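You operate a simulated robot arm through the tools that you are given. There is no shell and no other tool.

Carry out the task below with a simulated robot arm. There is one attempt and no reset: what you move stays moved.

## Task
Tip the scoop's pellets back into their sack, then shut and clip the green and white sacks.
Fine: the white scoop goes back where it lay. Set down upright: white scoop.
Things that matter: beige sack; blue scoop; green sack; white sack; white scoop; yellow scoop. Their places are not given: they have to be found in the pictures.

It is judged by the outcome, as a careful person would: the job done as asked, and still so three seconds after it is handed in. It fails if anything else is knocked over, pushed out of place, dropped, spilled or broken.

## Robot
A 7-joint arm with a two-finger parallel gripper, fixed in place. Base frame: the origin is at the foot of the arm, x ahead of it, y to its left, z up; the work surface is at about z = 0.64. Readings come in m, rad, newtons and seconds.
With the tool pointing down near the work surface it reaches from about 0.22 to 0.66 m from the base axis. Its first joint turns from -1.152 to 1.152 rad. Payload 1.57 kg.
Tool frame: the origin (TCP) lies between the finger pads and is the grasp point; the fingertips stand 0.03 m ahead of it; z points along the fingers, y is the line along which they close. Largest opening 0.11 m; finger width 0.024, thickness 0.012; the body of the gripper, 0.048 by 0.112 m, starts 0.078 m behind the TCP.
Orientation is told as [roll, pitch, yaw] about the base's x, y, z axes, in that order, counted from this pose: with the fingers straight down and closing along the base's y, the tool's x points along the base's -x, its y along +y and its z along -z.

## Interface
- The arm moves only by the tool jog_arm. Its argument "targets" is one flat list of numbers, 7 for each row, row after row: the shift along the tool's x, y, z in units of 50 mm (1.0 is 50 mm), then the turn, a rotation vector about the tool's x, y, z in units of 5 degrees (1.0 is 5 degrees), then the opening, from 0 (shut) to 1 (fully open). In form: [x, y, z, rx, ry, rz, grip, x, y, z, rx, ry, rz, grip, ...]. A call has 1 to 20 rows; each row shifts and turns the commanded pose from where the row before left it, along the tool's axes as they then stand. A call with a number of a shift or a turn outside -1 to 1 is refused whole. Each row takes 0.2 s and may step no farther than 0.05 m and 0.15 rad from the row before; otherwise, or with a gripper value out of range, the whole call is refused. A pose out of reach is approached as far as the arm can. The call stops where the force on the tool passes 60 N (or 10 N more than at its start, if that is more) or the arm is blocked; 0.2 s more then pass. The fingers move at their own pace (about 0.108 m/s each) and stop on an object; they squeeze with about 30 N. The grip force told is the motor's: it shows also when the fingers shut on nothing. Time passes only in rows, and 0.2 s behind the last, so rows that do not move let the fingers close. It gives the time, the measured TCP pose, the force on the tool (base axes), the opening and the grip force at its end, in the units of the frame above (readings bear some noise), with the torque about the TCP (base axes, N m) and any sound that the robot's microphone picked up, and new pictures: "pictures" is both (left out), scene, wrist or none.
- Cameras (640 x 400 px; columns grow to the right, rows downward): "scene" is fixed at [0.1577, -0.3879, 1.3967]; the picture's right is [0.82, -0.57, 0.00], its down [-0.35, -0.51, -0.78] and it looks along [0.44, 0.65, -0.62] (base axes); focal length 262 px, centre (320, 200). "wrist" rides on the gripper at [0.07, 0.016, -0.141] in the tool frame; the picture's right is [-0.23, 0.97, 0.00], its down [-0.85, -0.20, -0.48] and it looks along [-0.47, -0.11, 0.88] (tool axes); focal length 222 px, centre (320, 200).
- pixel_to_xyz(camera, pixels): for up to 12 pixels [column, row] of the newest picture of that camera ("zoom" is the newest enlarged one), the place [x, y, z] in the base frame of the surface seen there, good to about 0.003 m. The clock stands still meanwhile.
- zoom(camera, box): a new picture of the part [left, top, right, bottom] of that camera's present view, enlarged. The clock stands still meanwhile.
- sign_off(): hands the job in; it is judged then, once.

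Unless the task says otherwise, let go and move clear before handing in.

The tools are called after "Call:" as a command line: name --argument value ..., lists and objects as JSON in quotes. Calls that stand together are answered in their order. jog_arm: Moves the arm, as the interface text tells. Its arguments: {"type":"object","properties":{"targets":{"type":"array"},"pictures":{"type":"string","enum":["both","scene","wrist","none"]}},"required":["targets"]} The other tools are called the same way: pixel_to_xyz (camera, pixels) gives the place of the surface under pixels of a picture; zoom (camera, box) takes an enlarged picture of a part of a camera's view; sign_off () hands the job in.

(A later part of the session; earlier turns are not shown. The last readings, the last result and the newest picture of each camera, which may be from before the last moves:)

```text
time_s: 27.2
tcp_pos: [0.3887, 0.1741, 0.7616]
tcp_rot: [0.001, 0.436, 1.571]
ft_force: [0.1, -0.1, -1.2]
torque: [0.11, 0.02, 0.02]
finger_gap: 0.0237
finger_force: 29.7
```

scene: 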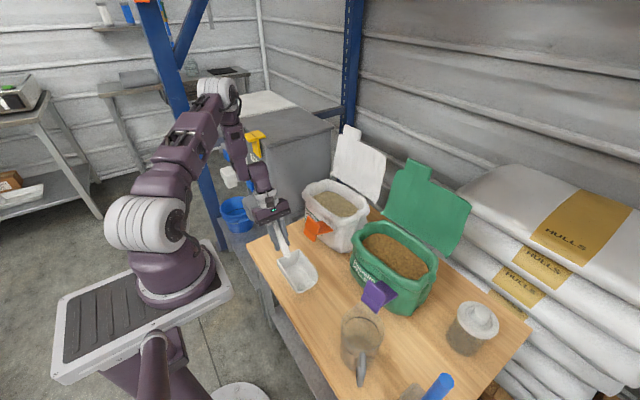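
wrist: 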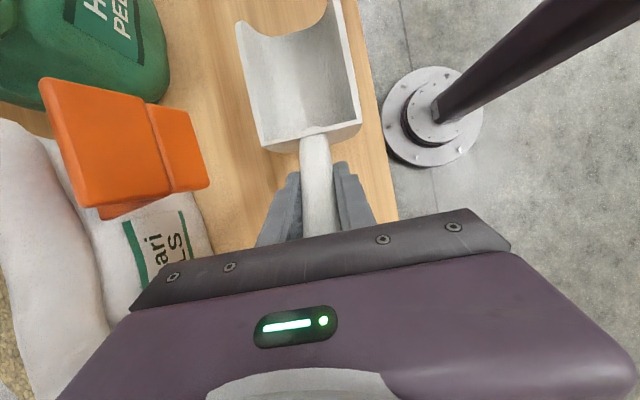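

The scoop hovers about 3.5 cm above its spot, so I'll lower it slowly and watch for contact force.

Call:
jog_arm --targets '[-0.127, 0.02, 0.272, 0, 0, 0, 0, -0.085, 0, 0.181, 0, 0, 0, 0, -0.042, 0, 0.0906, 0, 0, 0, 0, -0.02, 0, 0.045, 0, 0, 0, 0, 0, 0, 0, 0, 0, 0, 0]' --pictures "both"

```text
time_s: 28.4
tcp_pos: [0.3866, 0.1735, 0.7291]
tcp_rot: [0.0, 0.436, 1.571]
ft_force: [0.7, 0.1, -1.0]
torque: [0.11, -0.04, 0.0]
finger_gap: 0.0237
finger_force: 30.1
```

scene: 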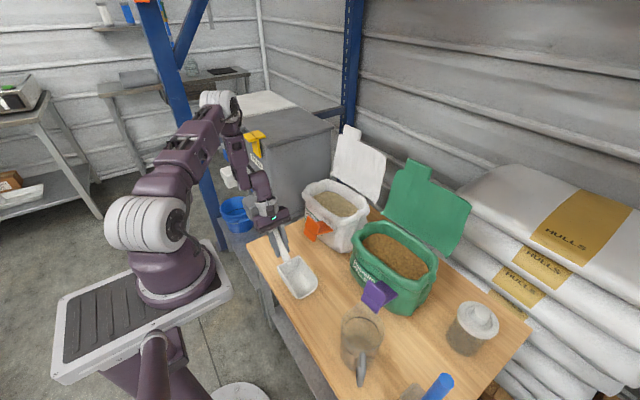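
wrist: 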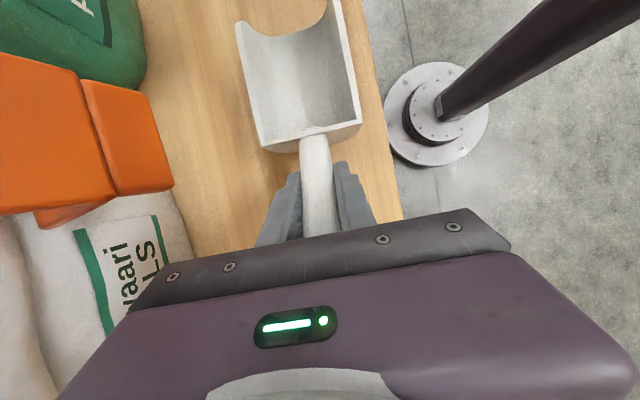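

Still about 2 mm above contact (weight is fully on the gripper). I'll go down in millimetre steps.

Call:
jog_arm --targets '[-0.035, 0, 0.02, 0, 0, 0, 0, -0.0085, 0, 0.018, 0, 0, 0, 0, 0, 0, 0, 0, 0, 0, 0]' --pictures "none"

```text
time_s: 29.2
tcp_pos: [0.385, 0.1759, 0.727]
tcp_rot: [-0.002, 0.434, 1.57]
ft_force: [-0.4, 2.7, 10.7]
torque: [-0.78, 0.05, -0.06]
finger_gap: 0.0239
finger_force: 30.0
```

The table now pushes back with 10.7 N, so the scoop is seated. I'll ease off half a millimetre and open the fingers.

Call:
jog_arm --targets '[0.004, 0, -0.01, 0, 0, 0, 0, 0, 0, 0, 0, 0, 0, 0.28, 0, 0, 0, 0, 0, 0, 0.4, 0, 0, 0, 0, 0, 0, 0.6, 0, 0, 0, 0, 0, 0, 0.6]' --pictures "both"

```text
time_s: 30.4
tcp_pos: [0.385, 0.1755, 0.727]
tcp_rot: [-0.001, 0.436, 1.57]
ft_force: [-0.8, -0.3, 0.1]
torque: [-0.01, 0.0, -0.02]
finger_gap: 0.0662
finger_force: 0.0
```

scene: 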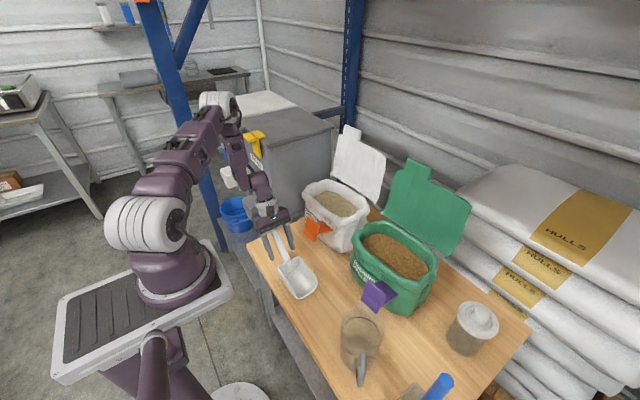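
wrist: 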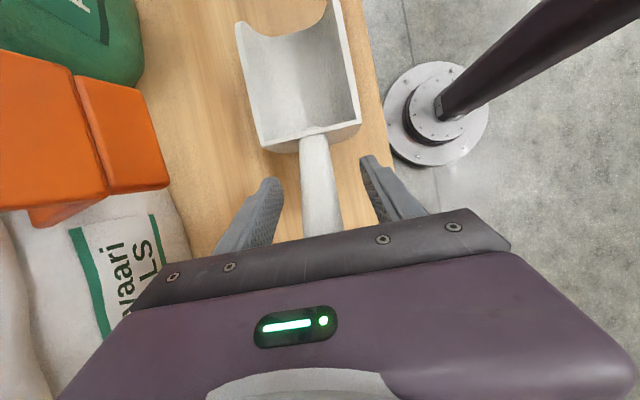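

The scoop is released and standing where it lay. I'll back off along the fingers and then rise to a clear height.

Call:
jog_arm --targets '[0, 0, -0.4, 0, 0, 0, 0.6, 0, 0, -0.7, 0, 0, 0, 0.6, 0, 0, -0.7, 0, 0, 0, 0.6, 0, 0, -0.7, 0, 0, 0, 0.6, 0, 0, -0.7, 0, 0, 0, 0.6, 0.35, 0, -0.8, 0, 0, 0, 0.3, 0.35, 0, -0.8, 0, 0, 0, 0.0, 0.35, 0, -0.8, 0, 0, 0, 0.0, 0.35, 0, -0.8, 0, 0, 0, 0.0, 0.35, 0, -0.8, 0, 0, 0, 0.0, 0.35, 0, -0.8, 0, 0, 0, 0.0]' --pictures "both"

Call:
pixel_to_xyz --camera "scene" --pixels '[[274.5, 232.5], [280, 246], [285.5, 260], [278.2, 267.2], [298.5, 256.3], [316.2, 281.5], [296.5, 298], [140, 220], [170, 280], [208, 95], [230, 100], [355, 215]]'

Call:
zoom --camera "scene" --box '[240, 220, 400, 320]'

```text
time_s: 32.8
tcp_pos: [0.3878, 0.2522, 1.1383]
tcp_rot: [-0.001, 0.436, 1.571]
ft_force: [-0.5, 0.0, 0.6]
torque: [0.0, 0.01, -0.01]
finger_gap: 0.0
finger_force: 21.6
```

scene: 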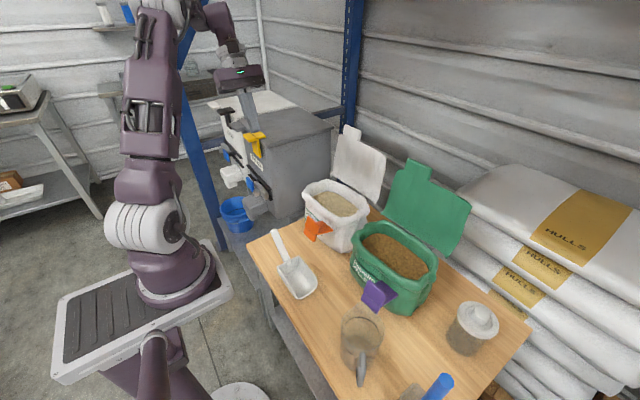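
wrist: 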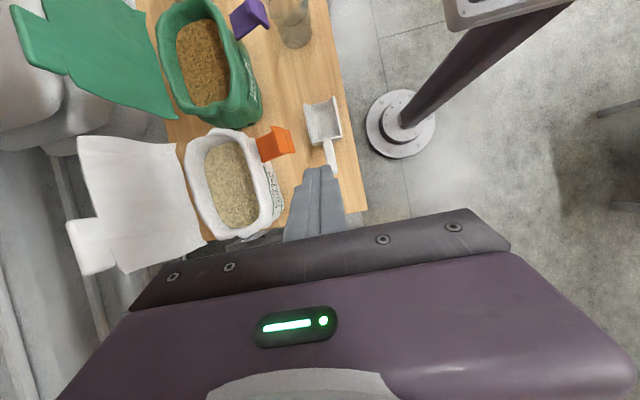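

```text
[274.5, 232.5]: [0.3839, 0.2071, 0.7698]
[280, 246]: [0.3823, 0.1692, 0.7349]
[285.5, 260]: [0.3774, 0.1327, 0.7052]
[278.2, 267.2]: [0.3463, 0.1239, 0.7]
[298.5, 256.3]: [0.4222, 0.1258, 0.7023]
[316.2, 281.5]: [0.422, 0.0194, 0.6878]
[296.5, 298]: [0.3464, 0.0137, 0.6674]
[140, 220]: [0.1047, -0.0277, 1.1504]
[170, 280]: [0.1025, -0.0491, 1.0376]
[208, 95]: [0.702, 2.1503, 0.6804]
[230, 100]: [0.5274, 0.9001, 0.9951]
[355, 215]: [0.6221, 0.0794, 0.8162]
```

```text
4.00 times, centred on (320, 270) of scene
```

zoom: 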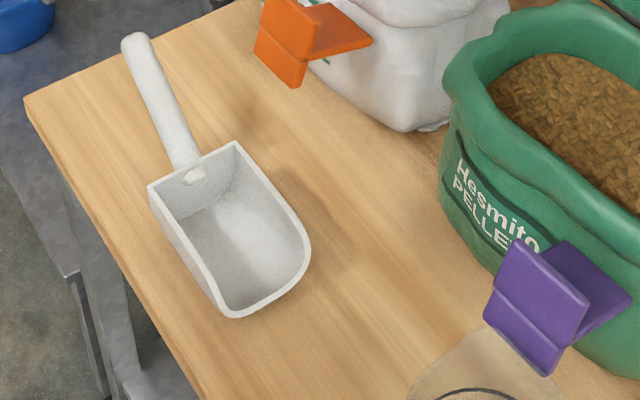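

The scoop sits within 2 mm of where it was. Now I'll re-orient for the flaps: undo the tilt, then yaw back to 0.

Call:
jog_arm --targets '[0, 0, -0.2, 0, -1, 0, 0, 0, 0, -0.2, 0, -1, 0, 0, 0, 0, -0.2, 0, -1, 0, 0, 0, 0, -0.2, 0, -1, 0, 0, 0, 0, -0.2, 0, -1, 0, 0, 0, 0, 0, 0, 0, 1, 0, 0, 0, 0, 0, 0, 1, 0, 0, 0, 0, 0, 0, 1, 0, 0, 0, 0, 0, 0, 1, 0, 0, 0, 0, 0, 0, 1, 0, 0, 0, 0, 0, 0, 1, 0, 0, 0, 0, 0, 0, 1, 0, 0, 0, 0, 0, 0, 1, 0, 0, 0, 0, 0, 0, 1, 0, 0, 0, 0, 0, 0, 1, 0, 0, 0, 0, 0, 0, 1, 0, 0, 0, 0, 0, 0, 1, 0, 0, 0, 0, 0, 0, 1, 0, 0, 0, 0, 0, 0, 1, 0, 0, 0, 0, 0, 0, 1, 0]' --pictures "none"

Call:
jog_arm --targets '[0, 0, 0, 0, 0, 1, 0, 0, 0, 0, 0, 0, 1, 0, 0, 0, 0, 0, 0, 1, 0, 0, 0, 0, 0, 0, 0, 0]' --pictures "both"

```text
time_s: 37.0
tcp_pos: [0.3848, 0.2623, 1.1816]
tcp_rot: [0.001, -0.001, 0.258]
ft_force: [-0.5, 0.6, 0.7]
torque: [0.01, 0.01, 0.03]
finger_gap: 0.0
finger_force: 21.3
```

```text
time_s: 38.0
tcp_pos: [0.3857, 0.2634, 1.1816]
tcp_rot: [-0.001, 0.001, -0.001]
ft_force: [0.1, 0.2, -0.9]
torque: [0.01, -0.02, 0.01]
finger_gap: 0.0
finger_force: 21.3
```

scene: 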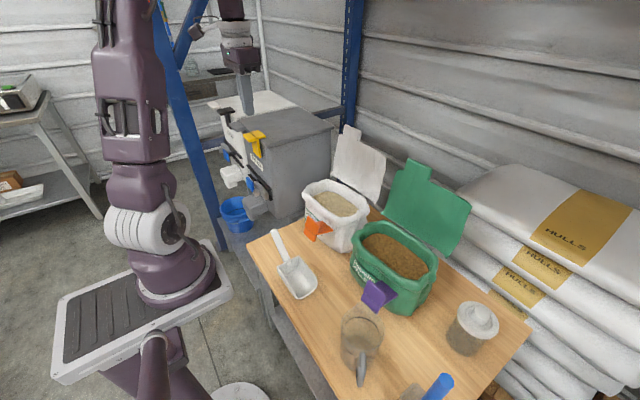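
wrist: 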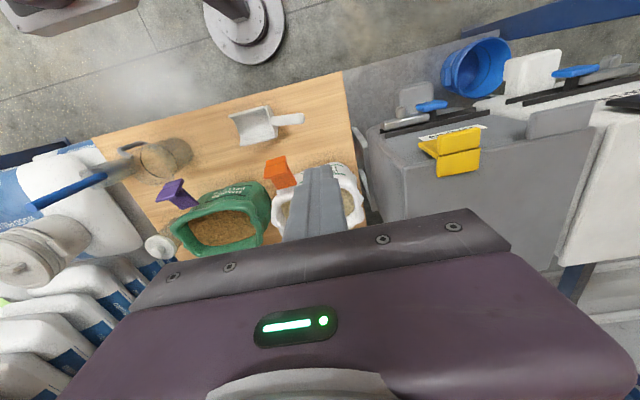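

I'll start with the white flap, since its tab is near y≈0.258. I'll move forward, tilt the fingers 45° forward with them closed, and come over the tab at a safe height.

Call:
jog_arm --targets '[-0.825, -0.03, 0, 0, 0, 0, 0, -0.825, -0.03, 0, 0, 0, 0, 0, -0.825, -0.03, 0, 0, 0, 0, 0, -0.825, -0.03, 0, 0, 0, 0, 0, 0, 0, 0, 0, -1, 0, 0, 0, 0, 0, 0, -1, 0, 0, 0, 0, 0, 0, -1, 0, 0, 0, 0, 0, 0, -1, 0, 0, 0, 0, 0, 0, -1, 0, 0, 0, 0, 0, 0, -1, 0, 0, 0, 0, 0, 0, -1, 0, 0, 0, 0, 0, 0, -1, 0, 0, 0, 0, 0, 0, -1, 0, 0, 0, 0, 0, 0, 0, 0, 0]' --pictures "both"

```text
time_s: 41.0
tcp_pos: [0.5491, 0.2573, 1.1824]
tcp_rot: [0.001, -0.786, -0.001]
ft_force: [-0.4, 0.2, 0.1]
torque: [-0.02, 0.0, 0.0]
finger_gap: 0.0002
finger_force: 21.3
out of reach, approached as far as the arm can: row 4
```

scene: 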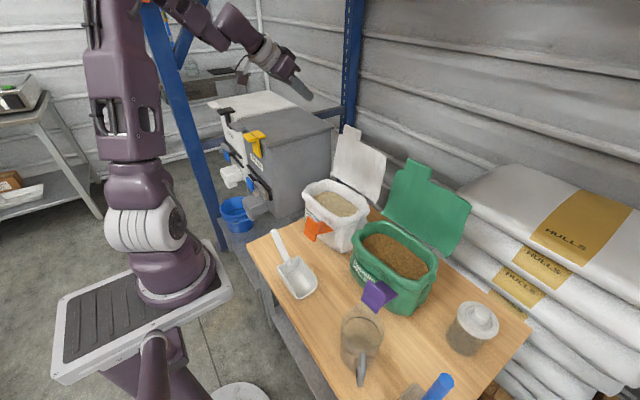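
wrist: 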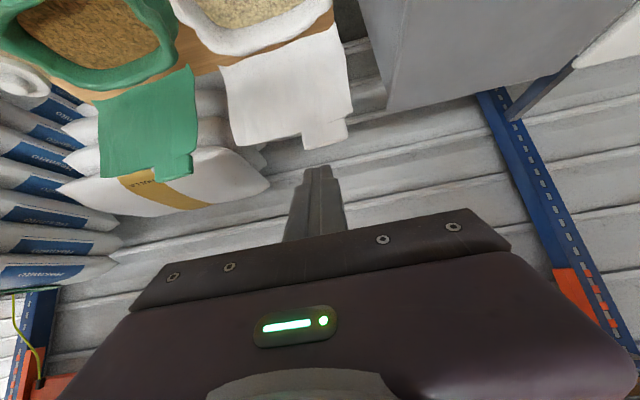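

The fingers are tilted 45° forward at (0.549, 0.257, 1.182), and the white tab shows at wrist (325,135). I'll move forward until the fingertips are just above and behind the tab.

Call:
jog_arm --targets '[-0.3224, 0, 0.786, 0, 0, 0, 0, -0.3224, 0, 0.786, 0, 0, 0, 0, -0.3224, 0, 0.786, 0, 0, 0, 0, -0.3224, 0, 0.786, 0, 0, 0, 0, -0.3224, 0, 0.786, 0, 0, 0, 0, 0, 0, 0, 0, 0, 0, 0]' --pictures "both"

Call:
zoom --camera "scene" --box '[280, 60, 440, 220]'

```text
time_s: 42.4
tcp_pos: [0.7445, 0.2555, 1.0991]
tcp_rot: [-0.002, -0.786, 0.0]
ft_force: [-0.3, 0.8, 0.4]
torque: [0.0, -0.02, -0.01]
finger_gap: 0.0
finger_force: 20.9
```

scene: 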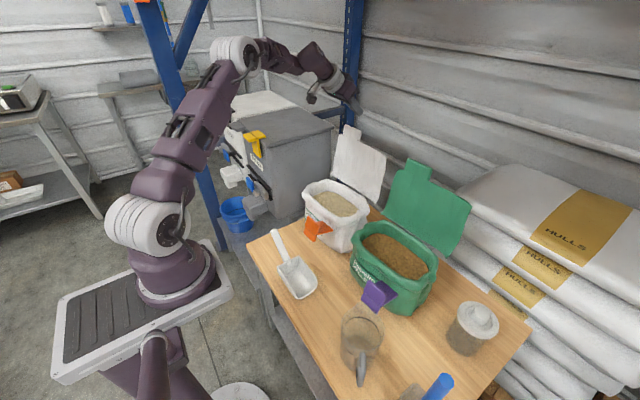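
wrist: 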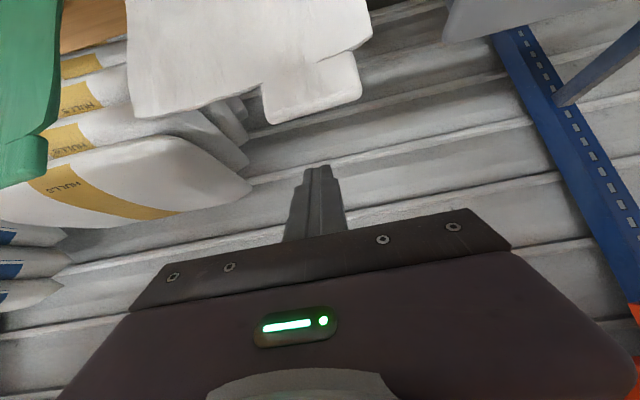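

```text
2.50 times, centred on (360, 140) of scene
```

zoom: 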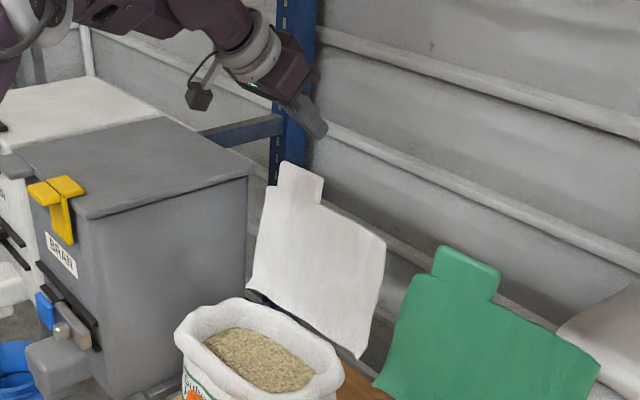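

The fingertips are above the tab in line with its middle (wrist: tab columns 265–360, finger column 318). I'll measure the tab's top edge from this view.

Call:
pixel_to_xyz --camera "wrist" --pixels '[[272, 118], [290, 114], [315, 108], [340, 102], [355, 95], [310, 80], [300, 50], [200, 90], [240, 95], [140, 100], [345, 40], [365, 30]]'

```text
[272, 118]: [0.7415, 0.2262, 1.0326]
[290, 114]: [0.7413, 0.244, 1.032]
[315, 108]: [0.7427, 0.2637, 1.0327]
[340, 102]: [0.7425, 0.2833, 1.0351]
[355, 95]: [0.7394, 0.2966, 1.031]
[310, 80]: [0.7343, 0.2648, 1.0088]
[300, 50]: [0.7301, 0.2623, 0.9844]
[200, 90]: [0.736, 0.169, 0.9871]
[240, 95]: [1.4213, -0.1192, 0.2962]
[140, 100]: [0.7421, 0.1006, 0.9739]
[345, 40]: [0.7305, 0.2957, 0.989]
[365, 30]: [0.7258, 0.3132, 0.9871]
```

The tab's top edge is at x≈0.742, z≈1.034. I'll step behind it, dip about 2 cm below its edge, and draw it forward along its arc, stopping at about 30° to look.

Call:
jog_arm --targets '[-0.354, 0, 0.354, 0, 0, 0, 0, 0.41, 0, 0.41, 0, 0, 0, 0, 0.41, 0, 0.41, 0, 0, 0, 0, 0, 0, 0, 0, 0, 0, 0, 0.25, 0, -0.29, 0, 0, 0, 0, 0.25, 0, -0.29, 0, 0, 0, 0, 0.275, 0, -0.233, 0, 0, 0, 0, 0.275, 0, -0.233, 0, 0, 0, 0, 0.315, 0, -0.18, 0, 0, 0, 0, 0.315, 0, -0.18, 0, 0, 0, 0, 0.343, 0, -0.124, 0, 0, 0, 0, 0.343, 0, -0.124, 0, 0, 0, 0]' --pictures "both"

Call:
zoom --camera "scene" --box '[260, 80, 440, 260]'

```text
time_s: 45.0
tcp_pos: [0.6402, 0.2494, 1.0223]
tcp_rot: [-0.02, -0.777, -0.003]
ft_force: [-0.6, 0.2, -0.5]
torque: [0.0, 0.01, 0.0]
finger_gap: 0.0001
finger_force: 20.9
out of reach, approached as far as the arm can: row 12
```

scene: 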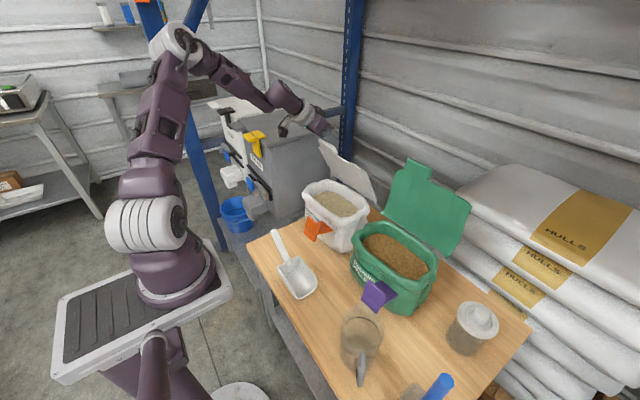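
wrist: 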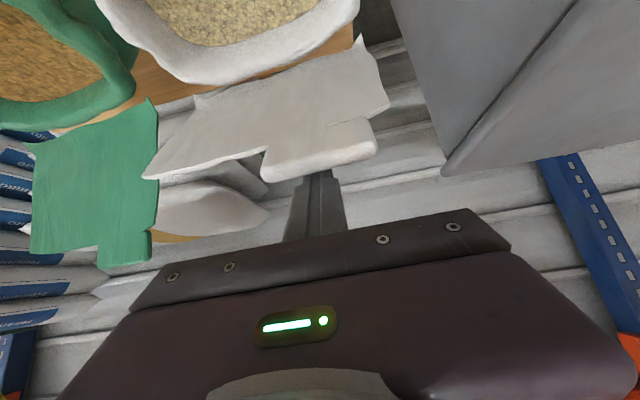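

```text
2.22 times, centred on (350, 170) of scene
```

zoom: 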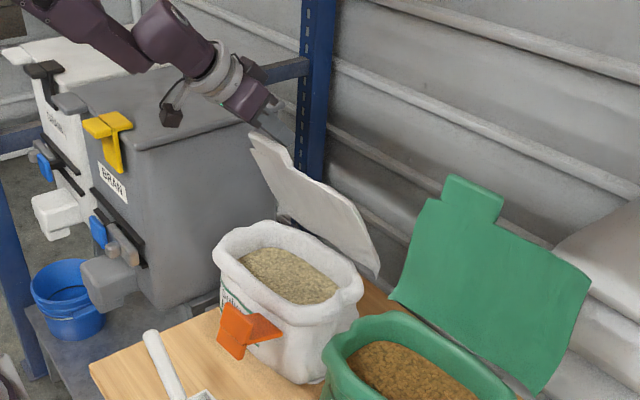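

The white flap is following the finger, now about 25–30° forward, but the 45° tilt hits a joint limit this close in. I'll ease the tilt toward vertical as I keep the flap moving down.

Call:
jog_arm --targets '[0.212, 0, -0.014, 0, 1, 0, 0, 0.261, 0, 0.013, 0, 1, 0, 0, 0.272, 0, 0, 0, 0.5, 0, 0, 0.272, 0, 0, 0, 0.5, 0, 0, 0.22, 0, 0.167, 0, 0.5, 0, 0, 0.22, 0, 0.167, 0, 0.5, 0, 0]' --pictures "both"

Call:
zoom --camera "scene" --box '[260, 80, 440, 260]'

```text
time_s: 46.4
tcp_pos: [0.5769, 0.2546, 0.9607]
tcp_rot: [0.0, -0.437, -0.001]
ft_force: [-0.5, 0.1, 0.6]
torque: [0.0, 0.02, -0.01]
finger_gap: 0.0
finger_force: 21.2
```

scene: 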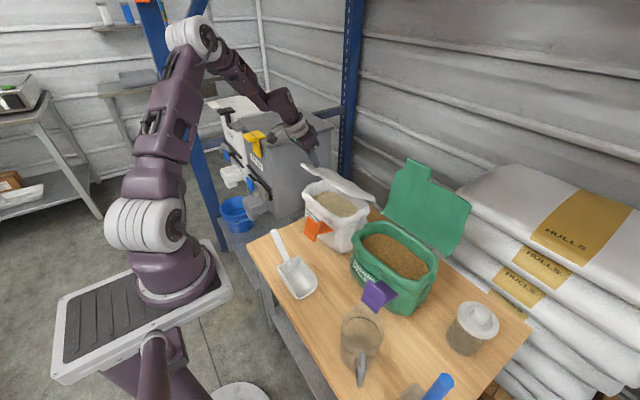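
wrist: 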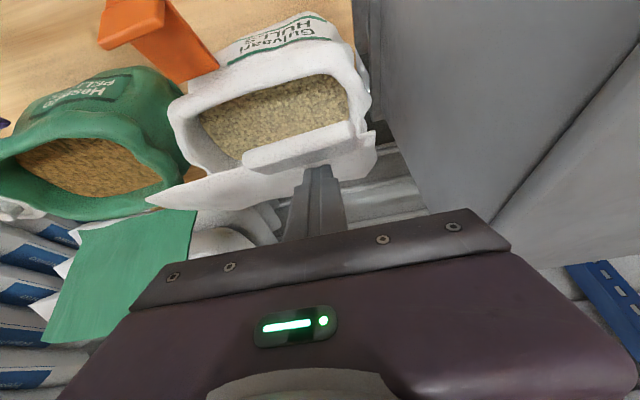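

```text
2.22 times, centred on (350, 170) of scene
```

zoom: 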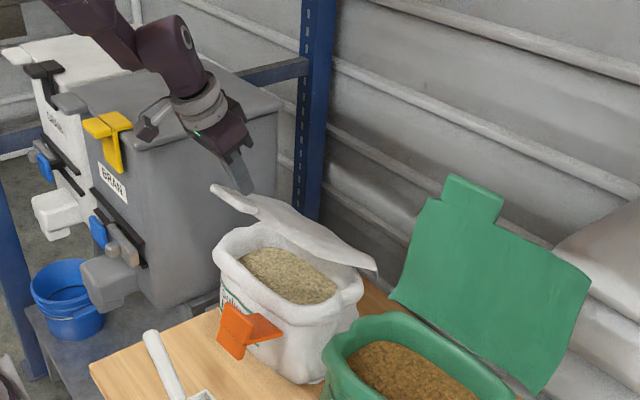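

The white flap is at about 55–60° and moving freely. I'll continue down toward shut with smaller steps, watching the force.

Call:
jog_arm --targets '[0.154, 0, 0.215, 0, 0.5, 0, 0, 0.154, 0, 0.215, 0, 0.5, 0, 0, 0.123, 0, 0.212, 0, 0.5, 0, 0, 0.123, 0, 0.212, 0, 0.5, 0, 0, 0.06, 0, 0.237, 0, 0.5, 0, 0, 0.06, 0, 0.237, 0, 0.5, 0, 0]' --pictures "both"

Call:
zoom --camera "scene" --box '[260, 80, 440, 260]'

```text
time_s: 47.8
tcp_pos: [0.5669, 0.2567, 0.8848]
tcp_rot: [0.0, -0.175, 0.001]
ft_force: [-0.3, -0.4, 0.1]
torque: [-0.01, 0.02, 0.03]
finger_gap: 0.0
finger_force: 21.5
```

scene: 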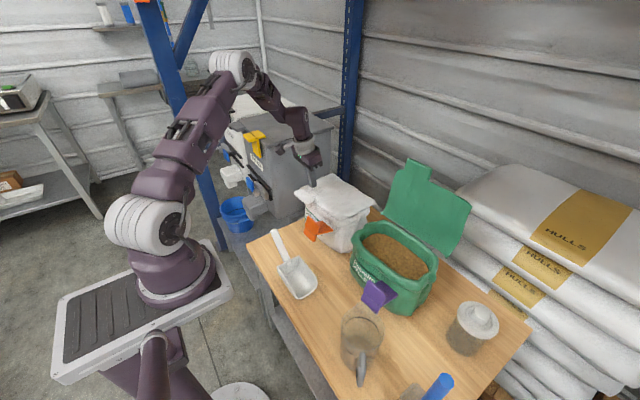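
wrist: 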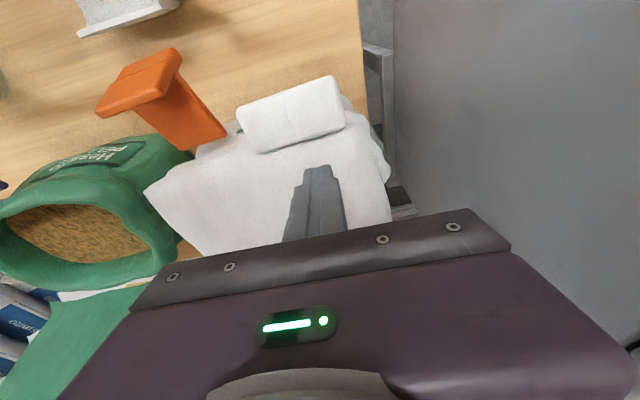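

```text
2.22 times, centred on (350, 170) of scene
```

zoom: 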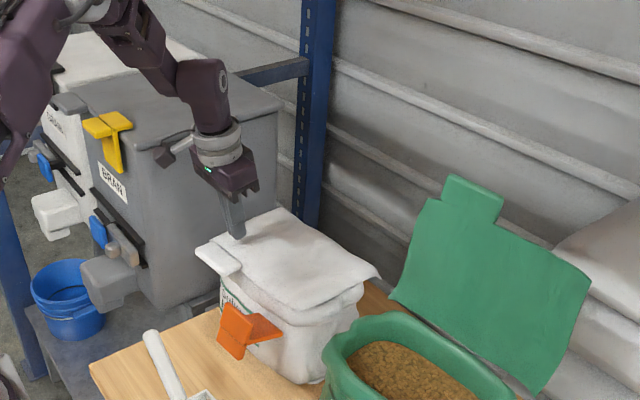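

The white flap now looks shut over the sack. I'll measure its height and edge.

Call:
pixel_to_xyz --camera "wrist" --pixels '[[290, 110], [250, 140], [340, 95], [220, 190], [260, 180], [360, 150], [210, 230], [370, 190], [180, 180], [310, 145], [230, 155], [300, 170]]'

Call:
pixel_to_xyz --camera "wrist" --pixels '[[150, 65], [145, 85], [110, 85], [170, 60], [130, 105], [200, 130], [180, 100], [185, 145], [220, 135], [165, 110], [175, 55], [100, 110]]'

```text
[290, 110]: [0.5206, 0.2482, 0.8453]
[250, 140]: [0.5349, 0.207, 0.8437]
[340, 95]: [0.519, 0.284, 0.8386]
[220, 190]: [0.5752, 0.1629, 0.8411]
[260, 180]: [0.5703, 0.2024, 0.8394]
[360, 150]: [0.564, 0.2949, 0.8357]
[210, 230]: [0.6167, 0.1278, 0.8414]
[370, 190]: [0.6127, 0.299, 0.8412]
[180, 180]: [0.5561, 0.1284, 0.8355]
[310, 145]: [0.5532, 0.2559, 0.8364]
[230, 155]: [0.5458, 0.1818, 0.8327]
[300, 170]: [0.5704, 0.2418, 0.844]
```

```text
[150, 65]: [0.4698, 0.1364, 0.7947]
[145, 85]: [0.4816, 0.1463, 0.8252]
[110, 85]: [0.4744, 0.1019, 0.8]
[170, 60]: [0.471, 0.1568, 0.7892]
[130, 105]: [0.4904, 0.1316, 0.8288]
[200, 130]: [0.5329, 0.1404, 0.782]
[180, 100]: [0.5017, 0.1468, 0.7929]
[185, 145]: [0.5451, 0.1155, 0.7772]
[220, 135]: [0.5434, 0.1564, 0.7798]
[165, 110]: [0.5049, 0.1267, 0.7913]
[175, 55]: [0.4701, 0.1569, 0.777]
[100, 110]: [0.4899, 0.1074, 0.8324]
```

The flap lies flat at z≈0.84 with its front edge near x≈0.545 and the tab past the rim. I'll press gently from above to confirm it's fully down.

Call:
jog_arm --targets '[0.017, 0, 0.1, 0, 0, 0, 0, 0.017, 0, 0.1, 0, 0, 0, 0, 0.01, 0, 0.06, 0, 0, 0, 0, 0, 0, 0, 0, 0, 0, 0]' --pictures "none"

```text
time_s: 48.8
tcp_pos: [0.5663, 0.2568, 0.8723]
tcp_rot: [0.0, -0.174, -0.001]
ft_force: [0.2, -0.1, -0.4]
torque: [-0.02, 0.01, 0.01]
finger_gap: 0.0001
finger_force: 21.0
```

Call:
jog_arm --targets '[0.01, 0, 0.06, 0, 0, 0, 0, 0.01, 0, 0.06, 0, 0, 0, 0, 0, 0, 0, 0, 0, 0, 0]' --pictures "both"

```text
time_s: 49.6
tcp_pos: [0.5661, 0.2562, 0.8675]
tcp_rot: [0.001, -0.176, 0.0]
ft_force: [-1.5, 0.5, 8.3]
torque: [0.0, 0.1, -0.12]
finger_gap: 0.0
finger_force: 21.0
```

scene: 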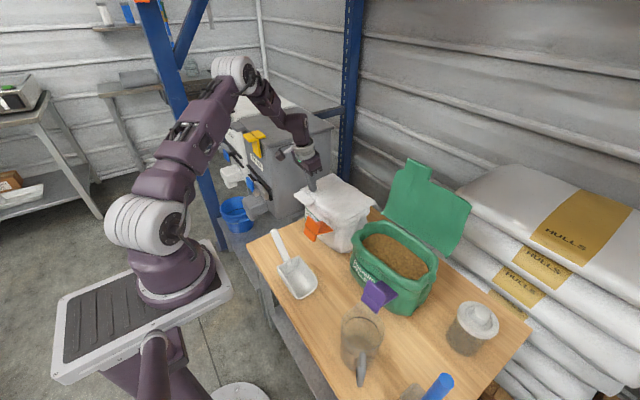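
wrist: 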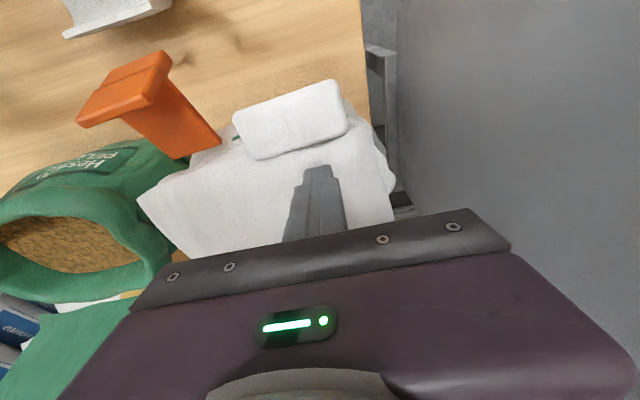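

The flap is firmly down, resisting with 8 N. I'll lift off, bring the tool vertical, and see whether it stays shut.

Call:
jog_arm --targets '[-0.087, 0, -0.49, 0, 0, 0, 0, -0.087, 0, -0.49, 0, 0, 0, 0, -0.087, 0, -0.49, 0, 0, 0, 0, 0, 0, 0, 0, 1, 0, 0, 0, 0, 0, 0, 1, 0, 0, 0, 0, 0, 0, 0, 0, 0]' --pictures "both"

Call:
zoom --camera "scene" --box '[280, 150, 400, 260]'

```text
time_s: 51.0
tcp_pos: [0.5659, 0.2562, 0.9405]
tcp_rot: [0.001, 0.001, 0.0]
ft_force: [1.0, 0.1, 0.0]
torque: [0.01, 0.0, 0.01]
finger_gap: 0.0
finger_force: 21.0
```

scene: 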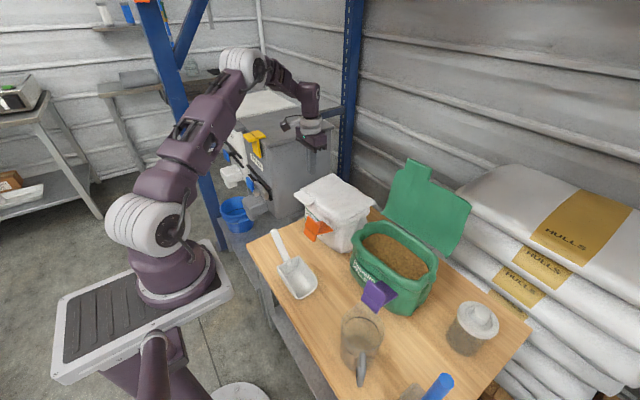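
wrist: 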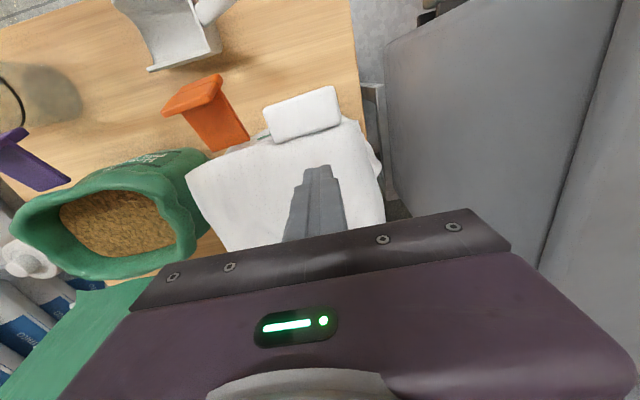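

```text
3.64 times, centred on (340, 205) of scene
```

zoom: 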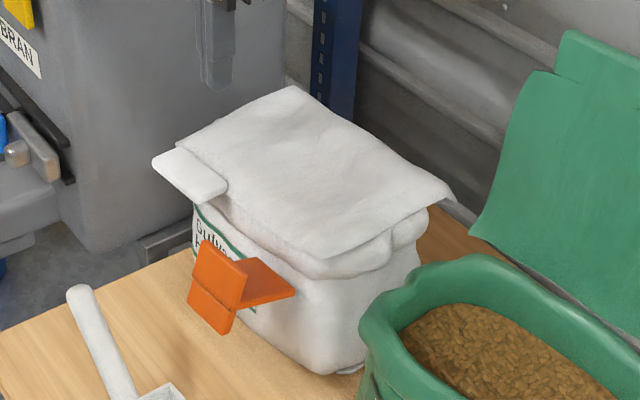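

The white flap stays shut by itself. Next I'll measure the orange clip precisely from this closer wrist view.

Call:
zoom --camera "wrist" --box '[140, 50, 300, 170]'

Call:
pixel_to_xyz --camera "wrist" --pixels '[[170, 107], [190, 105], [215, 97], [195, 88], [218, 78], [200, 80], [205, 120], [235, 115], [218, 145], [245, 138], [220, 125], [240, 150]]'

```text
3.33 times, centred on (220, 110) of wrist
```

zoom: 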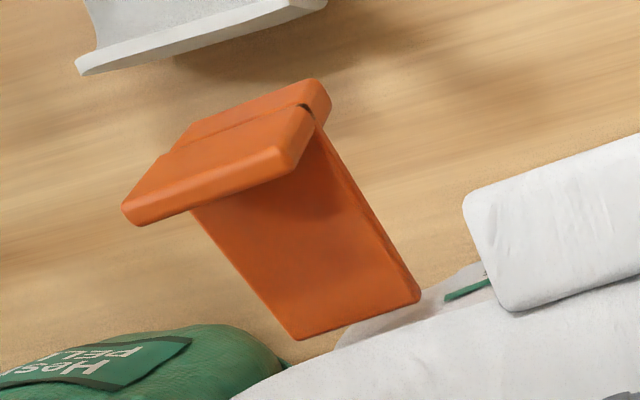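

```text
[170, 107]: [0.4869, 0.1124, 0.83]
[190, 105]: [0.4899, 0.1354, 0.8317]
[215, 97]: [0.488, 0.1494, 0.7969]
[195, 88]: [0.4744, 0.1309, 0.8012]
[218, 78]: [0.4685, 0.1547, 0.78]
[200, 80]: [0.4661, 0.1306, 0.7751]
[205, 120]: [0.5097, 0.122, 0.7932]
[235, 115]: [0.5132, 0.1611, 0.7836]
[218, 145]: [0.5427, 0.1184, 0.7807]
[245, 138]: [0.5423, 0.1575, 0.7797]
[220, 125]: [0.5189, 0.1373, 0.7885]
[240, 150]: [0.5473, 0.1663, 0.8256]
```

The clip's top edge is at x≈0.490, z≈0.832, y 0.10–0.155. I'll move the closed fingertips in front of its upper half.

Call:
jog_arm --targets '[0.58, -0.64, 0, 0, 0, 0, 0, 0.58, -0.64, 0, 0, 0, 0, 0, 0.58, -0.64, 0, 0, 0, 0, 0, 0.58, -0.64, 0, 0, 0, 0, 0, 0, 0, 0.6, 0, 0, 0, 0, 0, 0, 0.6, 0, 0, 0, 0, 0, 0, 0.6, 0, 0, 0, 0, 0, 0, 0, 0, 0, 0, 0]' --pictures "both"

Call:
zoom --camera "scene" --box '[270, 150, 390, 260]'

```text
time_s: 52.8
tcp_pos: [0.453, 0.1286, 0.8496]
tcp_rot: [0.0, 0.001, -0.001]
ft_force: [0.3, 0.8, 0.2]
torque: [-0.01, -0.01, 0.0]
finger_gap: 0.0
finger_force: 21.2
```

scene: 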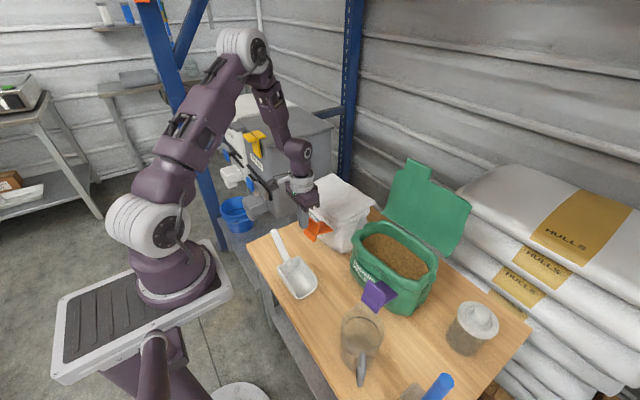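
wrist: 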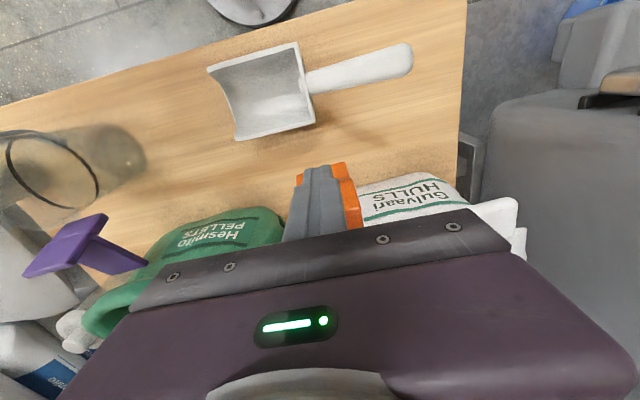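

```text
3.64 times, centred on (330, 205) of scene
```

zoom: 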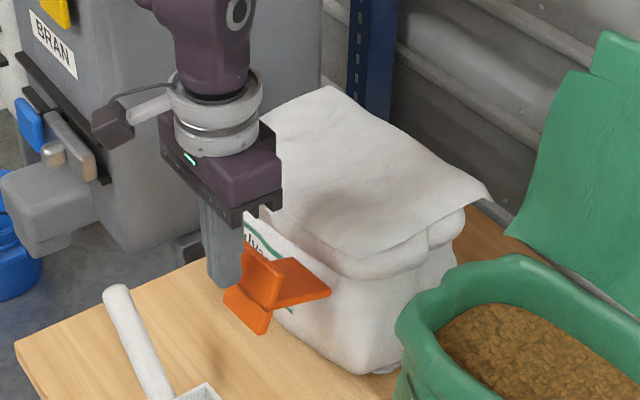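

The fingertips stand in front of the orange plate. I'll push it forward and up along its arc to about 45°, then look.

Call:
jog_arm --targets '[-0.185, 0, 0, 0, 0, 0, 0, -0.185, 0, 0, 0, 0, 0, 0, -0.074, 0, -0.093, 0, 0, 0, 0, -0.074, 0, -0.093, 0, 0, 0, 0, -0.1, 0, -0.088, 0, 0, 0, 0, -0.1, 0, -0.088, 0, 0, 0, 0, -0.113, 0, -0.069, 0, 0, 0, 0, -0.113, 0, -0.069, 0, 0, 0, 0]' --pictures "both"

Call:
zoom --camera "scene" --box '[270, 150, 390, 260]'

```text
time_s: 54.6
tcp_pos: [0.4984, 0.1288, 0.8744]
tcp_rot: [-0.001, 0.001, -0.001]
ft_force: [-0.6, 0.3, 0.0]
torque: [0.04, 0.02, 0.0]
finger_gap: 0.0003
finger_force: 21.3
```

scene: 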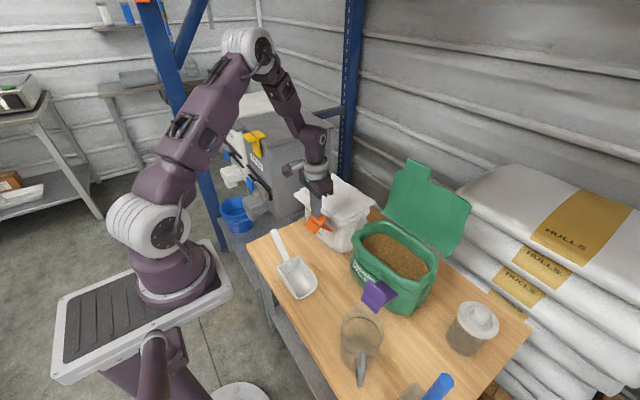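
wrist: 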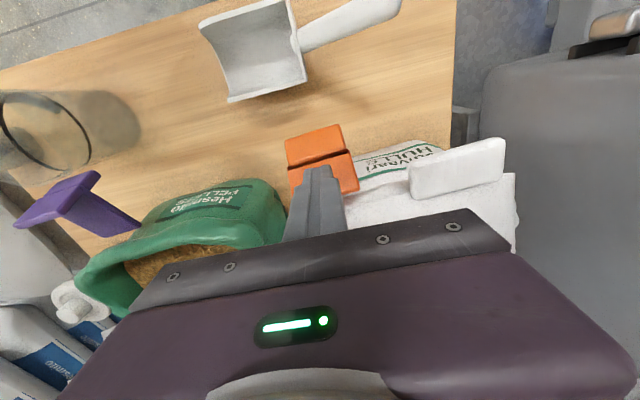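

```text
3.64 times, centred on (330, 205) of scene
```

zoom: 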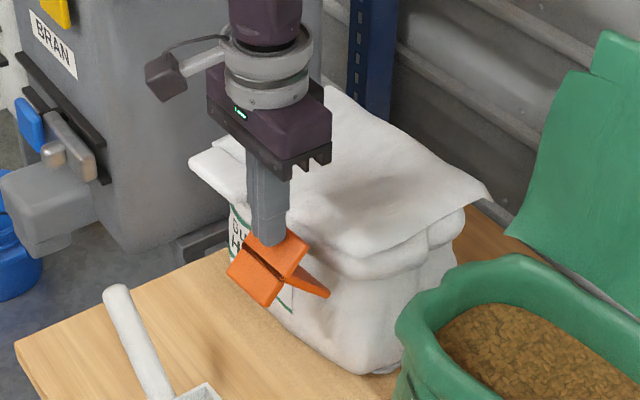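

The clip turns easily and is at about 45°. I'll continue the arc over the top and down onto the flap.

Call:
jog_arm --targets '[-0.123, 0, -0.049, 0, 0, 0, 0, -0.123, 0, -0.049, 0, 0, 0, 0, -0.13, 0, -0.026, 0, 0, 0, 0, -0.13, 0, -0.026, 0, 0, 0, 0, -0.132, 0, -0.003, 0, 0, 0, 0, -0.132, 0, -0.003, 0, 0, 0, 0, -0.13, 0, 0.019, 0, 0, 0, 0]' --pictures "both"

Call:
zoom --camera "scene" --box '[270, 150, 390, 260]'

```text
time_s: 56.2
tcp_pos: [0.5436, 0.1271, 0.8844]
tcp_rot: [0.0, -0.001, 0.0]
ft_force: [0.4, -0.2, 0.3]
torque: [-0.01, 0.02, 0.01]
finger_gap: 0.0
finger_force: 21.5
```

scene: 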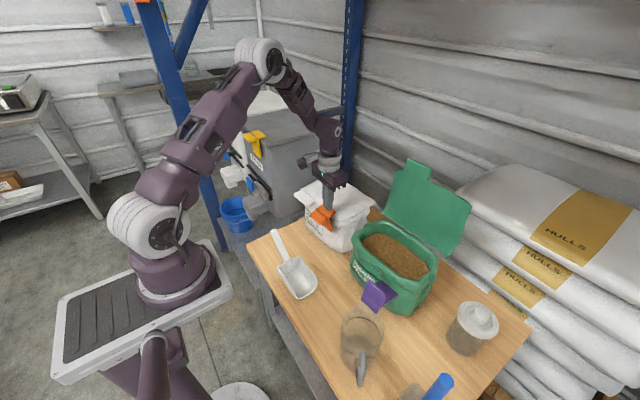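
wrist: 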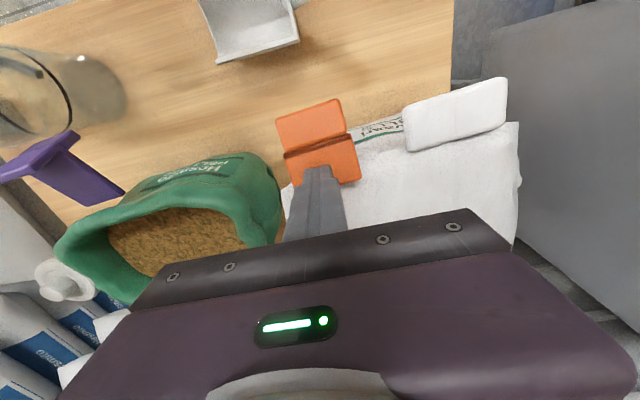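

```text
3.64 times, centred on (330, 205) of scene
```

zoom: 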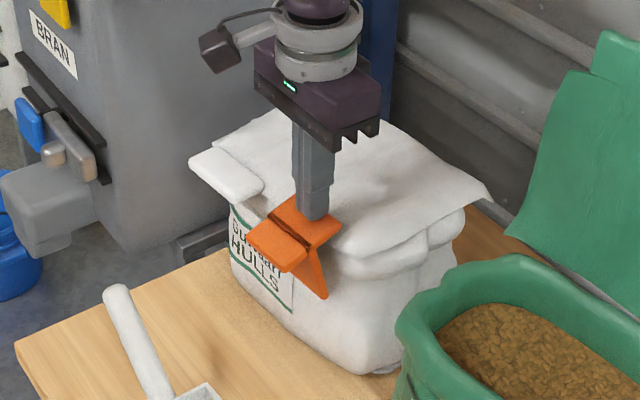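

The clip plate is nearly horizontal over the flap. I'll check its angle before the final press.

Call:
pixel_to_xyz --camera "wrist" --pixels '[[285, 118], [330, 105], [292, 145], [340, 130], [298, 165], [350, 150], [350, 175], [310, 125], [345, 180], [300, 155], [400, 180], [300, 180]]'

```text
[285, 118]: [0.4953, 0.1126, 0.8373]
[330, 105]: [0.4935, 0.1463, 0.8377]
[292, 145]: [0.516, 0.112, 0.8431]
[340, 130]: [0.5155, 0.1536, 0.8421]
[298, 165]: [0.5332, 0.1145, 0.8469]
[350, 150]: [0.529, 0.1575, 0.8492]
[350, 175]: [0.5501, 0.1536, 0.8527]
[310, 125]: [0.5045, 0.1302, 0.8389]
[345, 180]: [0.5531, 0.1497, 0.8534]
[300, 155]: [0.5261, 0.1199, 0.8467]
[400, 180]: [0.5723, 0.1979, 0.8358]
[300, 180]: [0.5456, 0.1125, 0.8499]
```

The plate is at about 75° (slope 15°). I'll press its inner half straight down in 2 mm steps.

Call:
jog_arm --targets '[0, 0, 0.04, 0, 0, 0, 0, 0, 0, 0.04, 0, 0, 0, 0, 0, 0, 0.04, 0, 0, 0, 0, 0, 0, 0, 0, 0, 0, 0]' --pictures "wrist"

```text
time_s: 57.2
tcp_pos: [0.5429, 0.1297, 0.8772]
tcp_rot: [0.001, 0.001, 0.0]
ft_force: [-0.9, 0.0, -0.4]
torque: [0.0, 0.03, 0.03]
finger_gap: 0.0
finger_force: 21.2
```

wrist: 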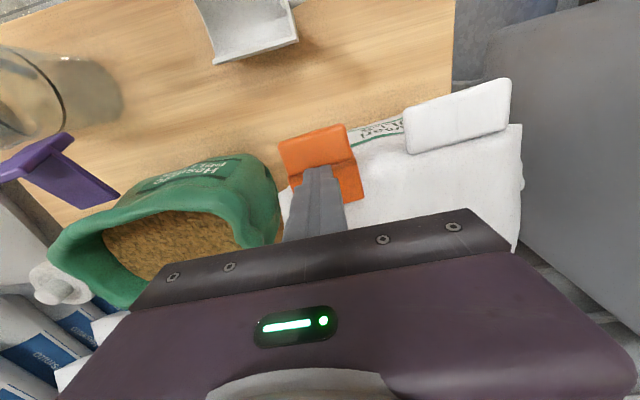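

Call:
pixel_to_xyz --camera "wrist" --pixels '[[290, 145], [330, 132], [298, 165], [340, 150], [350, 165], [355, 190], [310, 145], [350, 195]]'

Call:
jog_arm --targets '[-0.02, 0, 0.04, 0, 0, 0, 0, -0.02, 0, 0.04, 0, 0, 0, 0, 0, 0, 0, 0, 0, 0, 0]' --pictures "both"

```text
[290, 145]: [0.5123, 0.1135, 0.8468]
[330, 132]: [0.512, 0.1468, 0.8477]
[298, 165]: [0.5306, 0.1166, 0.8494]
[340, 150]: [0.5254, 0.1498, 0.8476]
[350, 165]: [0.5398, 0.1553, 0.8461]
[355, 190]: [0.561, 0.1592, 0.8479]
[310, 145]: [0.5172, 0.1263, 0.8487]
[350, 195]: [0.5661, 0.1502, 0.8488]
```

```text
time_s: 57.9
tcp_pos: [0.5437, 0.1294, 0.8775]
tcp_rot: [0.001, -0.002, -0.001]
ft_force: [-10.5, -2.3, 19.2]
torque: [-0.08, 0.48, -0.07]
finger_gap: 0.0
finger_force: 21.2
stopped in row 3: the force on the tool passed its limit at 64 N (the readings are from after the stop); the commanded pose is now the measured one
```

scene: 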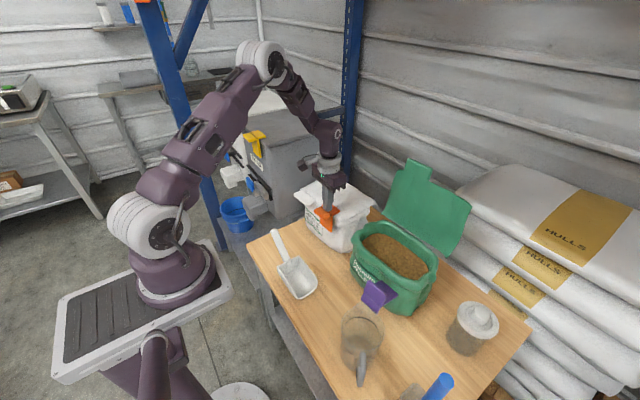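
wrist: 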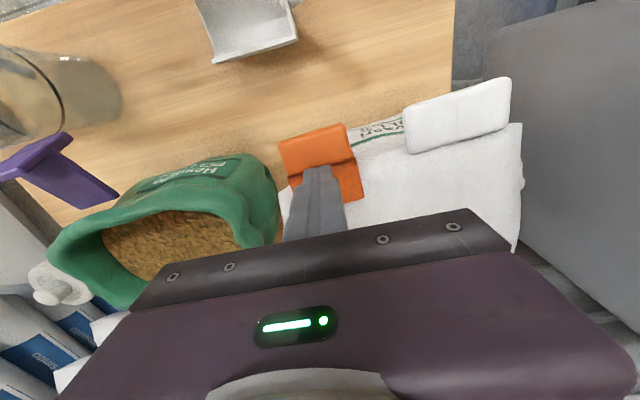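

The plate measured flat at z≈0.848 and then hit its stop firmly, so the clip is fully over. I'll lift off and see whether it stays.

Call:
jog_arm --targets '[0, 0, -0.1, 0, 0, 0, 0, 0, 0, -0.4, 0, 0, 0, 0, 0, 0, -0.8, 0, 0, 0, 0, 0, 0, -0.8, 0, 0, 0, 0, 0, 0, 0, 0, 0, 0, 0]' --pictures "both"

Call:
zoom --camera "scene" --box '[270, 150, 390, 260]'

Call:
zoom --camera "wrist" --box '[180, 60, 500, 240]'

```text
time_s: 59.0
tcp_pos: [0.5447, 0.1301, 0.9794]
tcp_rot: [0.002, -0.002, -0.001]
ft_force: [-0.6, 0.6, -0.5]
torque: [-0.01, -0.01, 0.02]
finger_gap: 0.0
finger_force: 21.6
```

scene: 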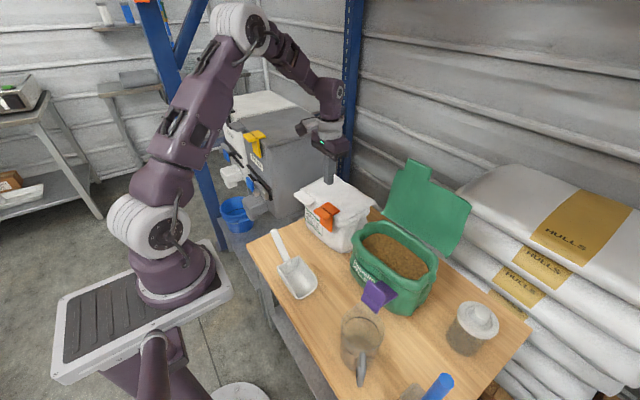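
wrist: 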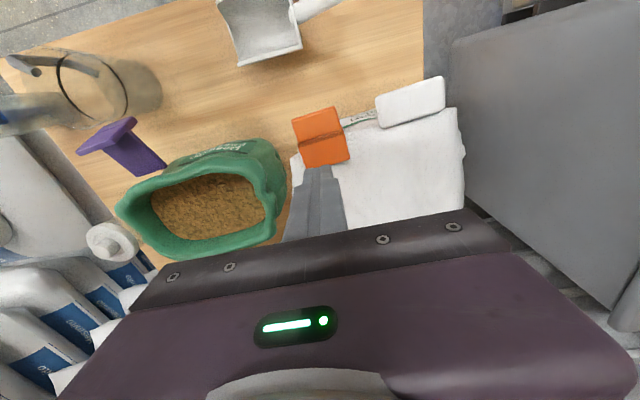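

```text
3.64 times, centred on (330, 205) of scene
```

zoom: 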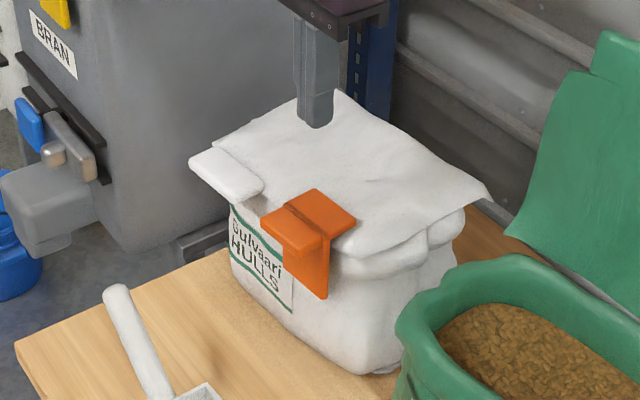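

```text
2.00 times, centred on (340, 150) of wrist
```

zoom: 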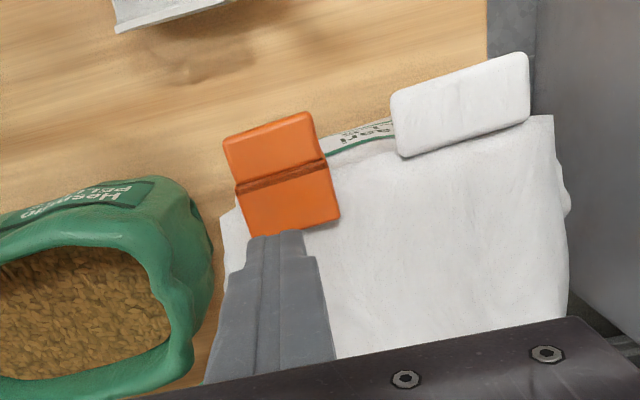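

The orange clip stays over the flap, just like the yellow example. I'll verify its angle numerically.

Call:
pixel_to_xyz --camera "wrist" --pixels '[[297, 123], [333, 112], [303, 140], [340, 129], [308, 160], [345, 152], [320, 120], [325, 150], [300, 160], [380, 160], [410, 100], [430, 150]]'

Call:
pixel_to_xyz --camera "scene" --pixels '[[325, 206], [335, 212], [318, 215], [328, 222], [330, 229], [327, 215], [310, 222], [345, 245], [305, 230], [372, 205], [330, 182], [303, 195]]'

```text
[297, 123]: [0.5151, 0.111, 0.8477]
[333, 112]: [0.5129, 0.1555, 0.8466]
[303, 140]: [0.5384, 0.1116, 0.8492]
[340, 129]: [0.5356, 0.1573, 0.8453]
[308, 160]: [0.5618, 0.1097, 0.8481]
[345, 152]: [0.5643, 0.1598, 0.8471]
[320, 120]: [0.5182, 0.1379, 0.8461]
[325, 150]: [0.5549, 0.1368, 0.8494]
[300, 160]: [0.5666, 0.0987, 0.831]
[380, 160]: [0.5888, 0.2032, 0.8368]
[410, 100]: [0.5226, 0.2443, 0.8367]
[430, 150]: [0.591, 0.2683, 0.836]
```

```text
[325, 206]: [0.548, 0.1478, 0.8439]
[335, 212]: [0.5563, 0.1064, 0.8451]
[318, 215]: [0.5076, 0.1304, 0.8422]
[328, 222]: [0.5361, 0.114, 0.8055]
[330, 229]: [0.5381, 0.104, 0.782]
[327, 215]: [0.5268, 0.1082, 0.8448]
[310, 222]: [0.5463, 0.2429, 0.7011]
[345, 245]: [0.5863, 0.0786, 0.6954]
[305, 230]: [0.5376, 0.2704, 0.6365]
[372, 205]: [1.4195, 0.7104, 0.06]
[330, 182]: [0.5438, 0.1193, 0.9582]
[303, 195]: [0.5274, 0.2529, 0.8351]
```

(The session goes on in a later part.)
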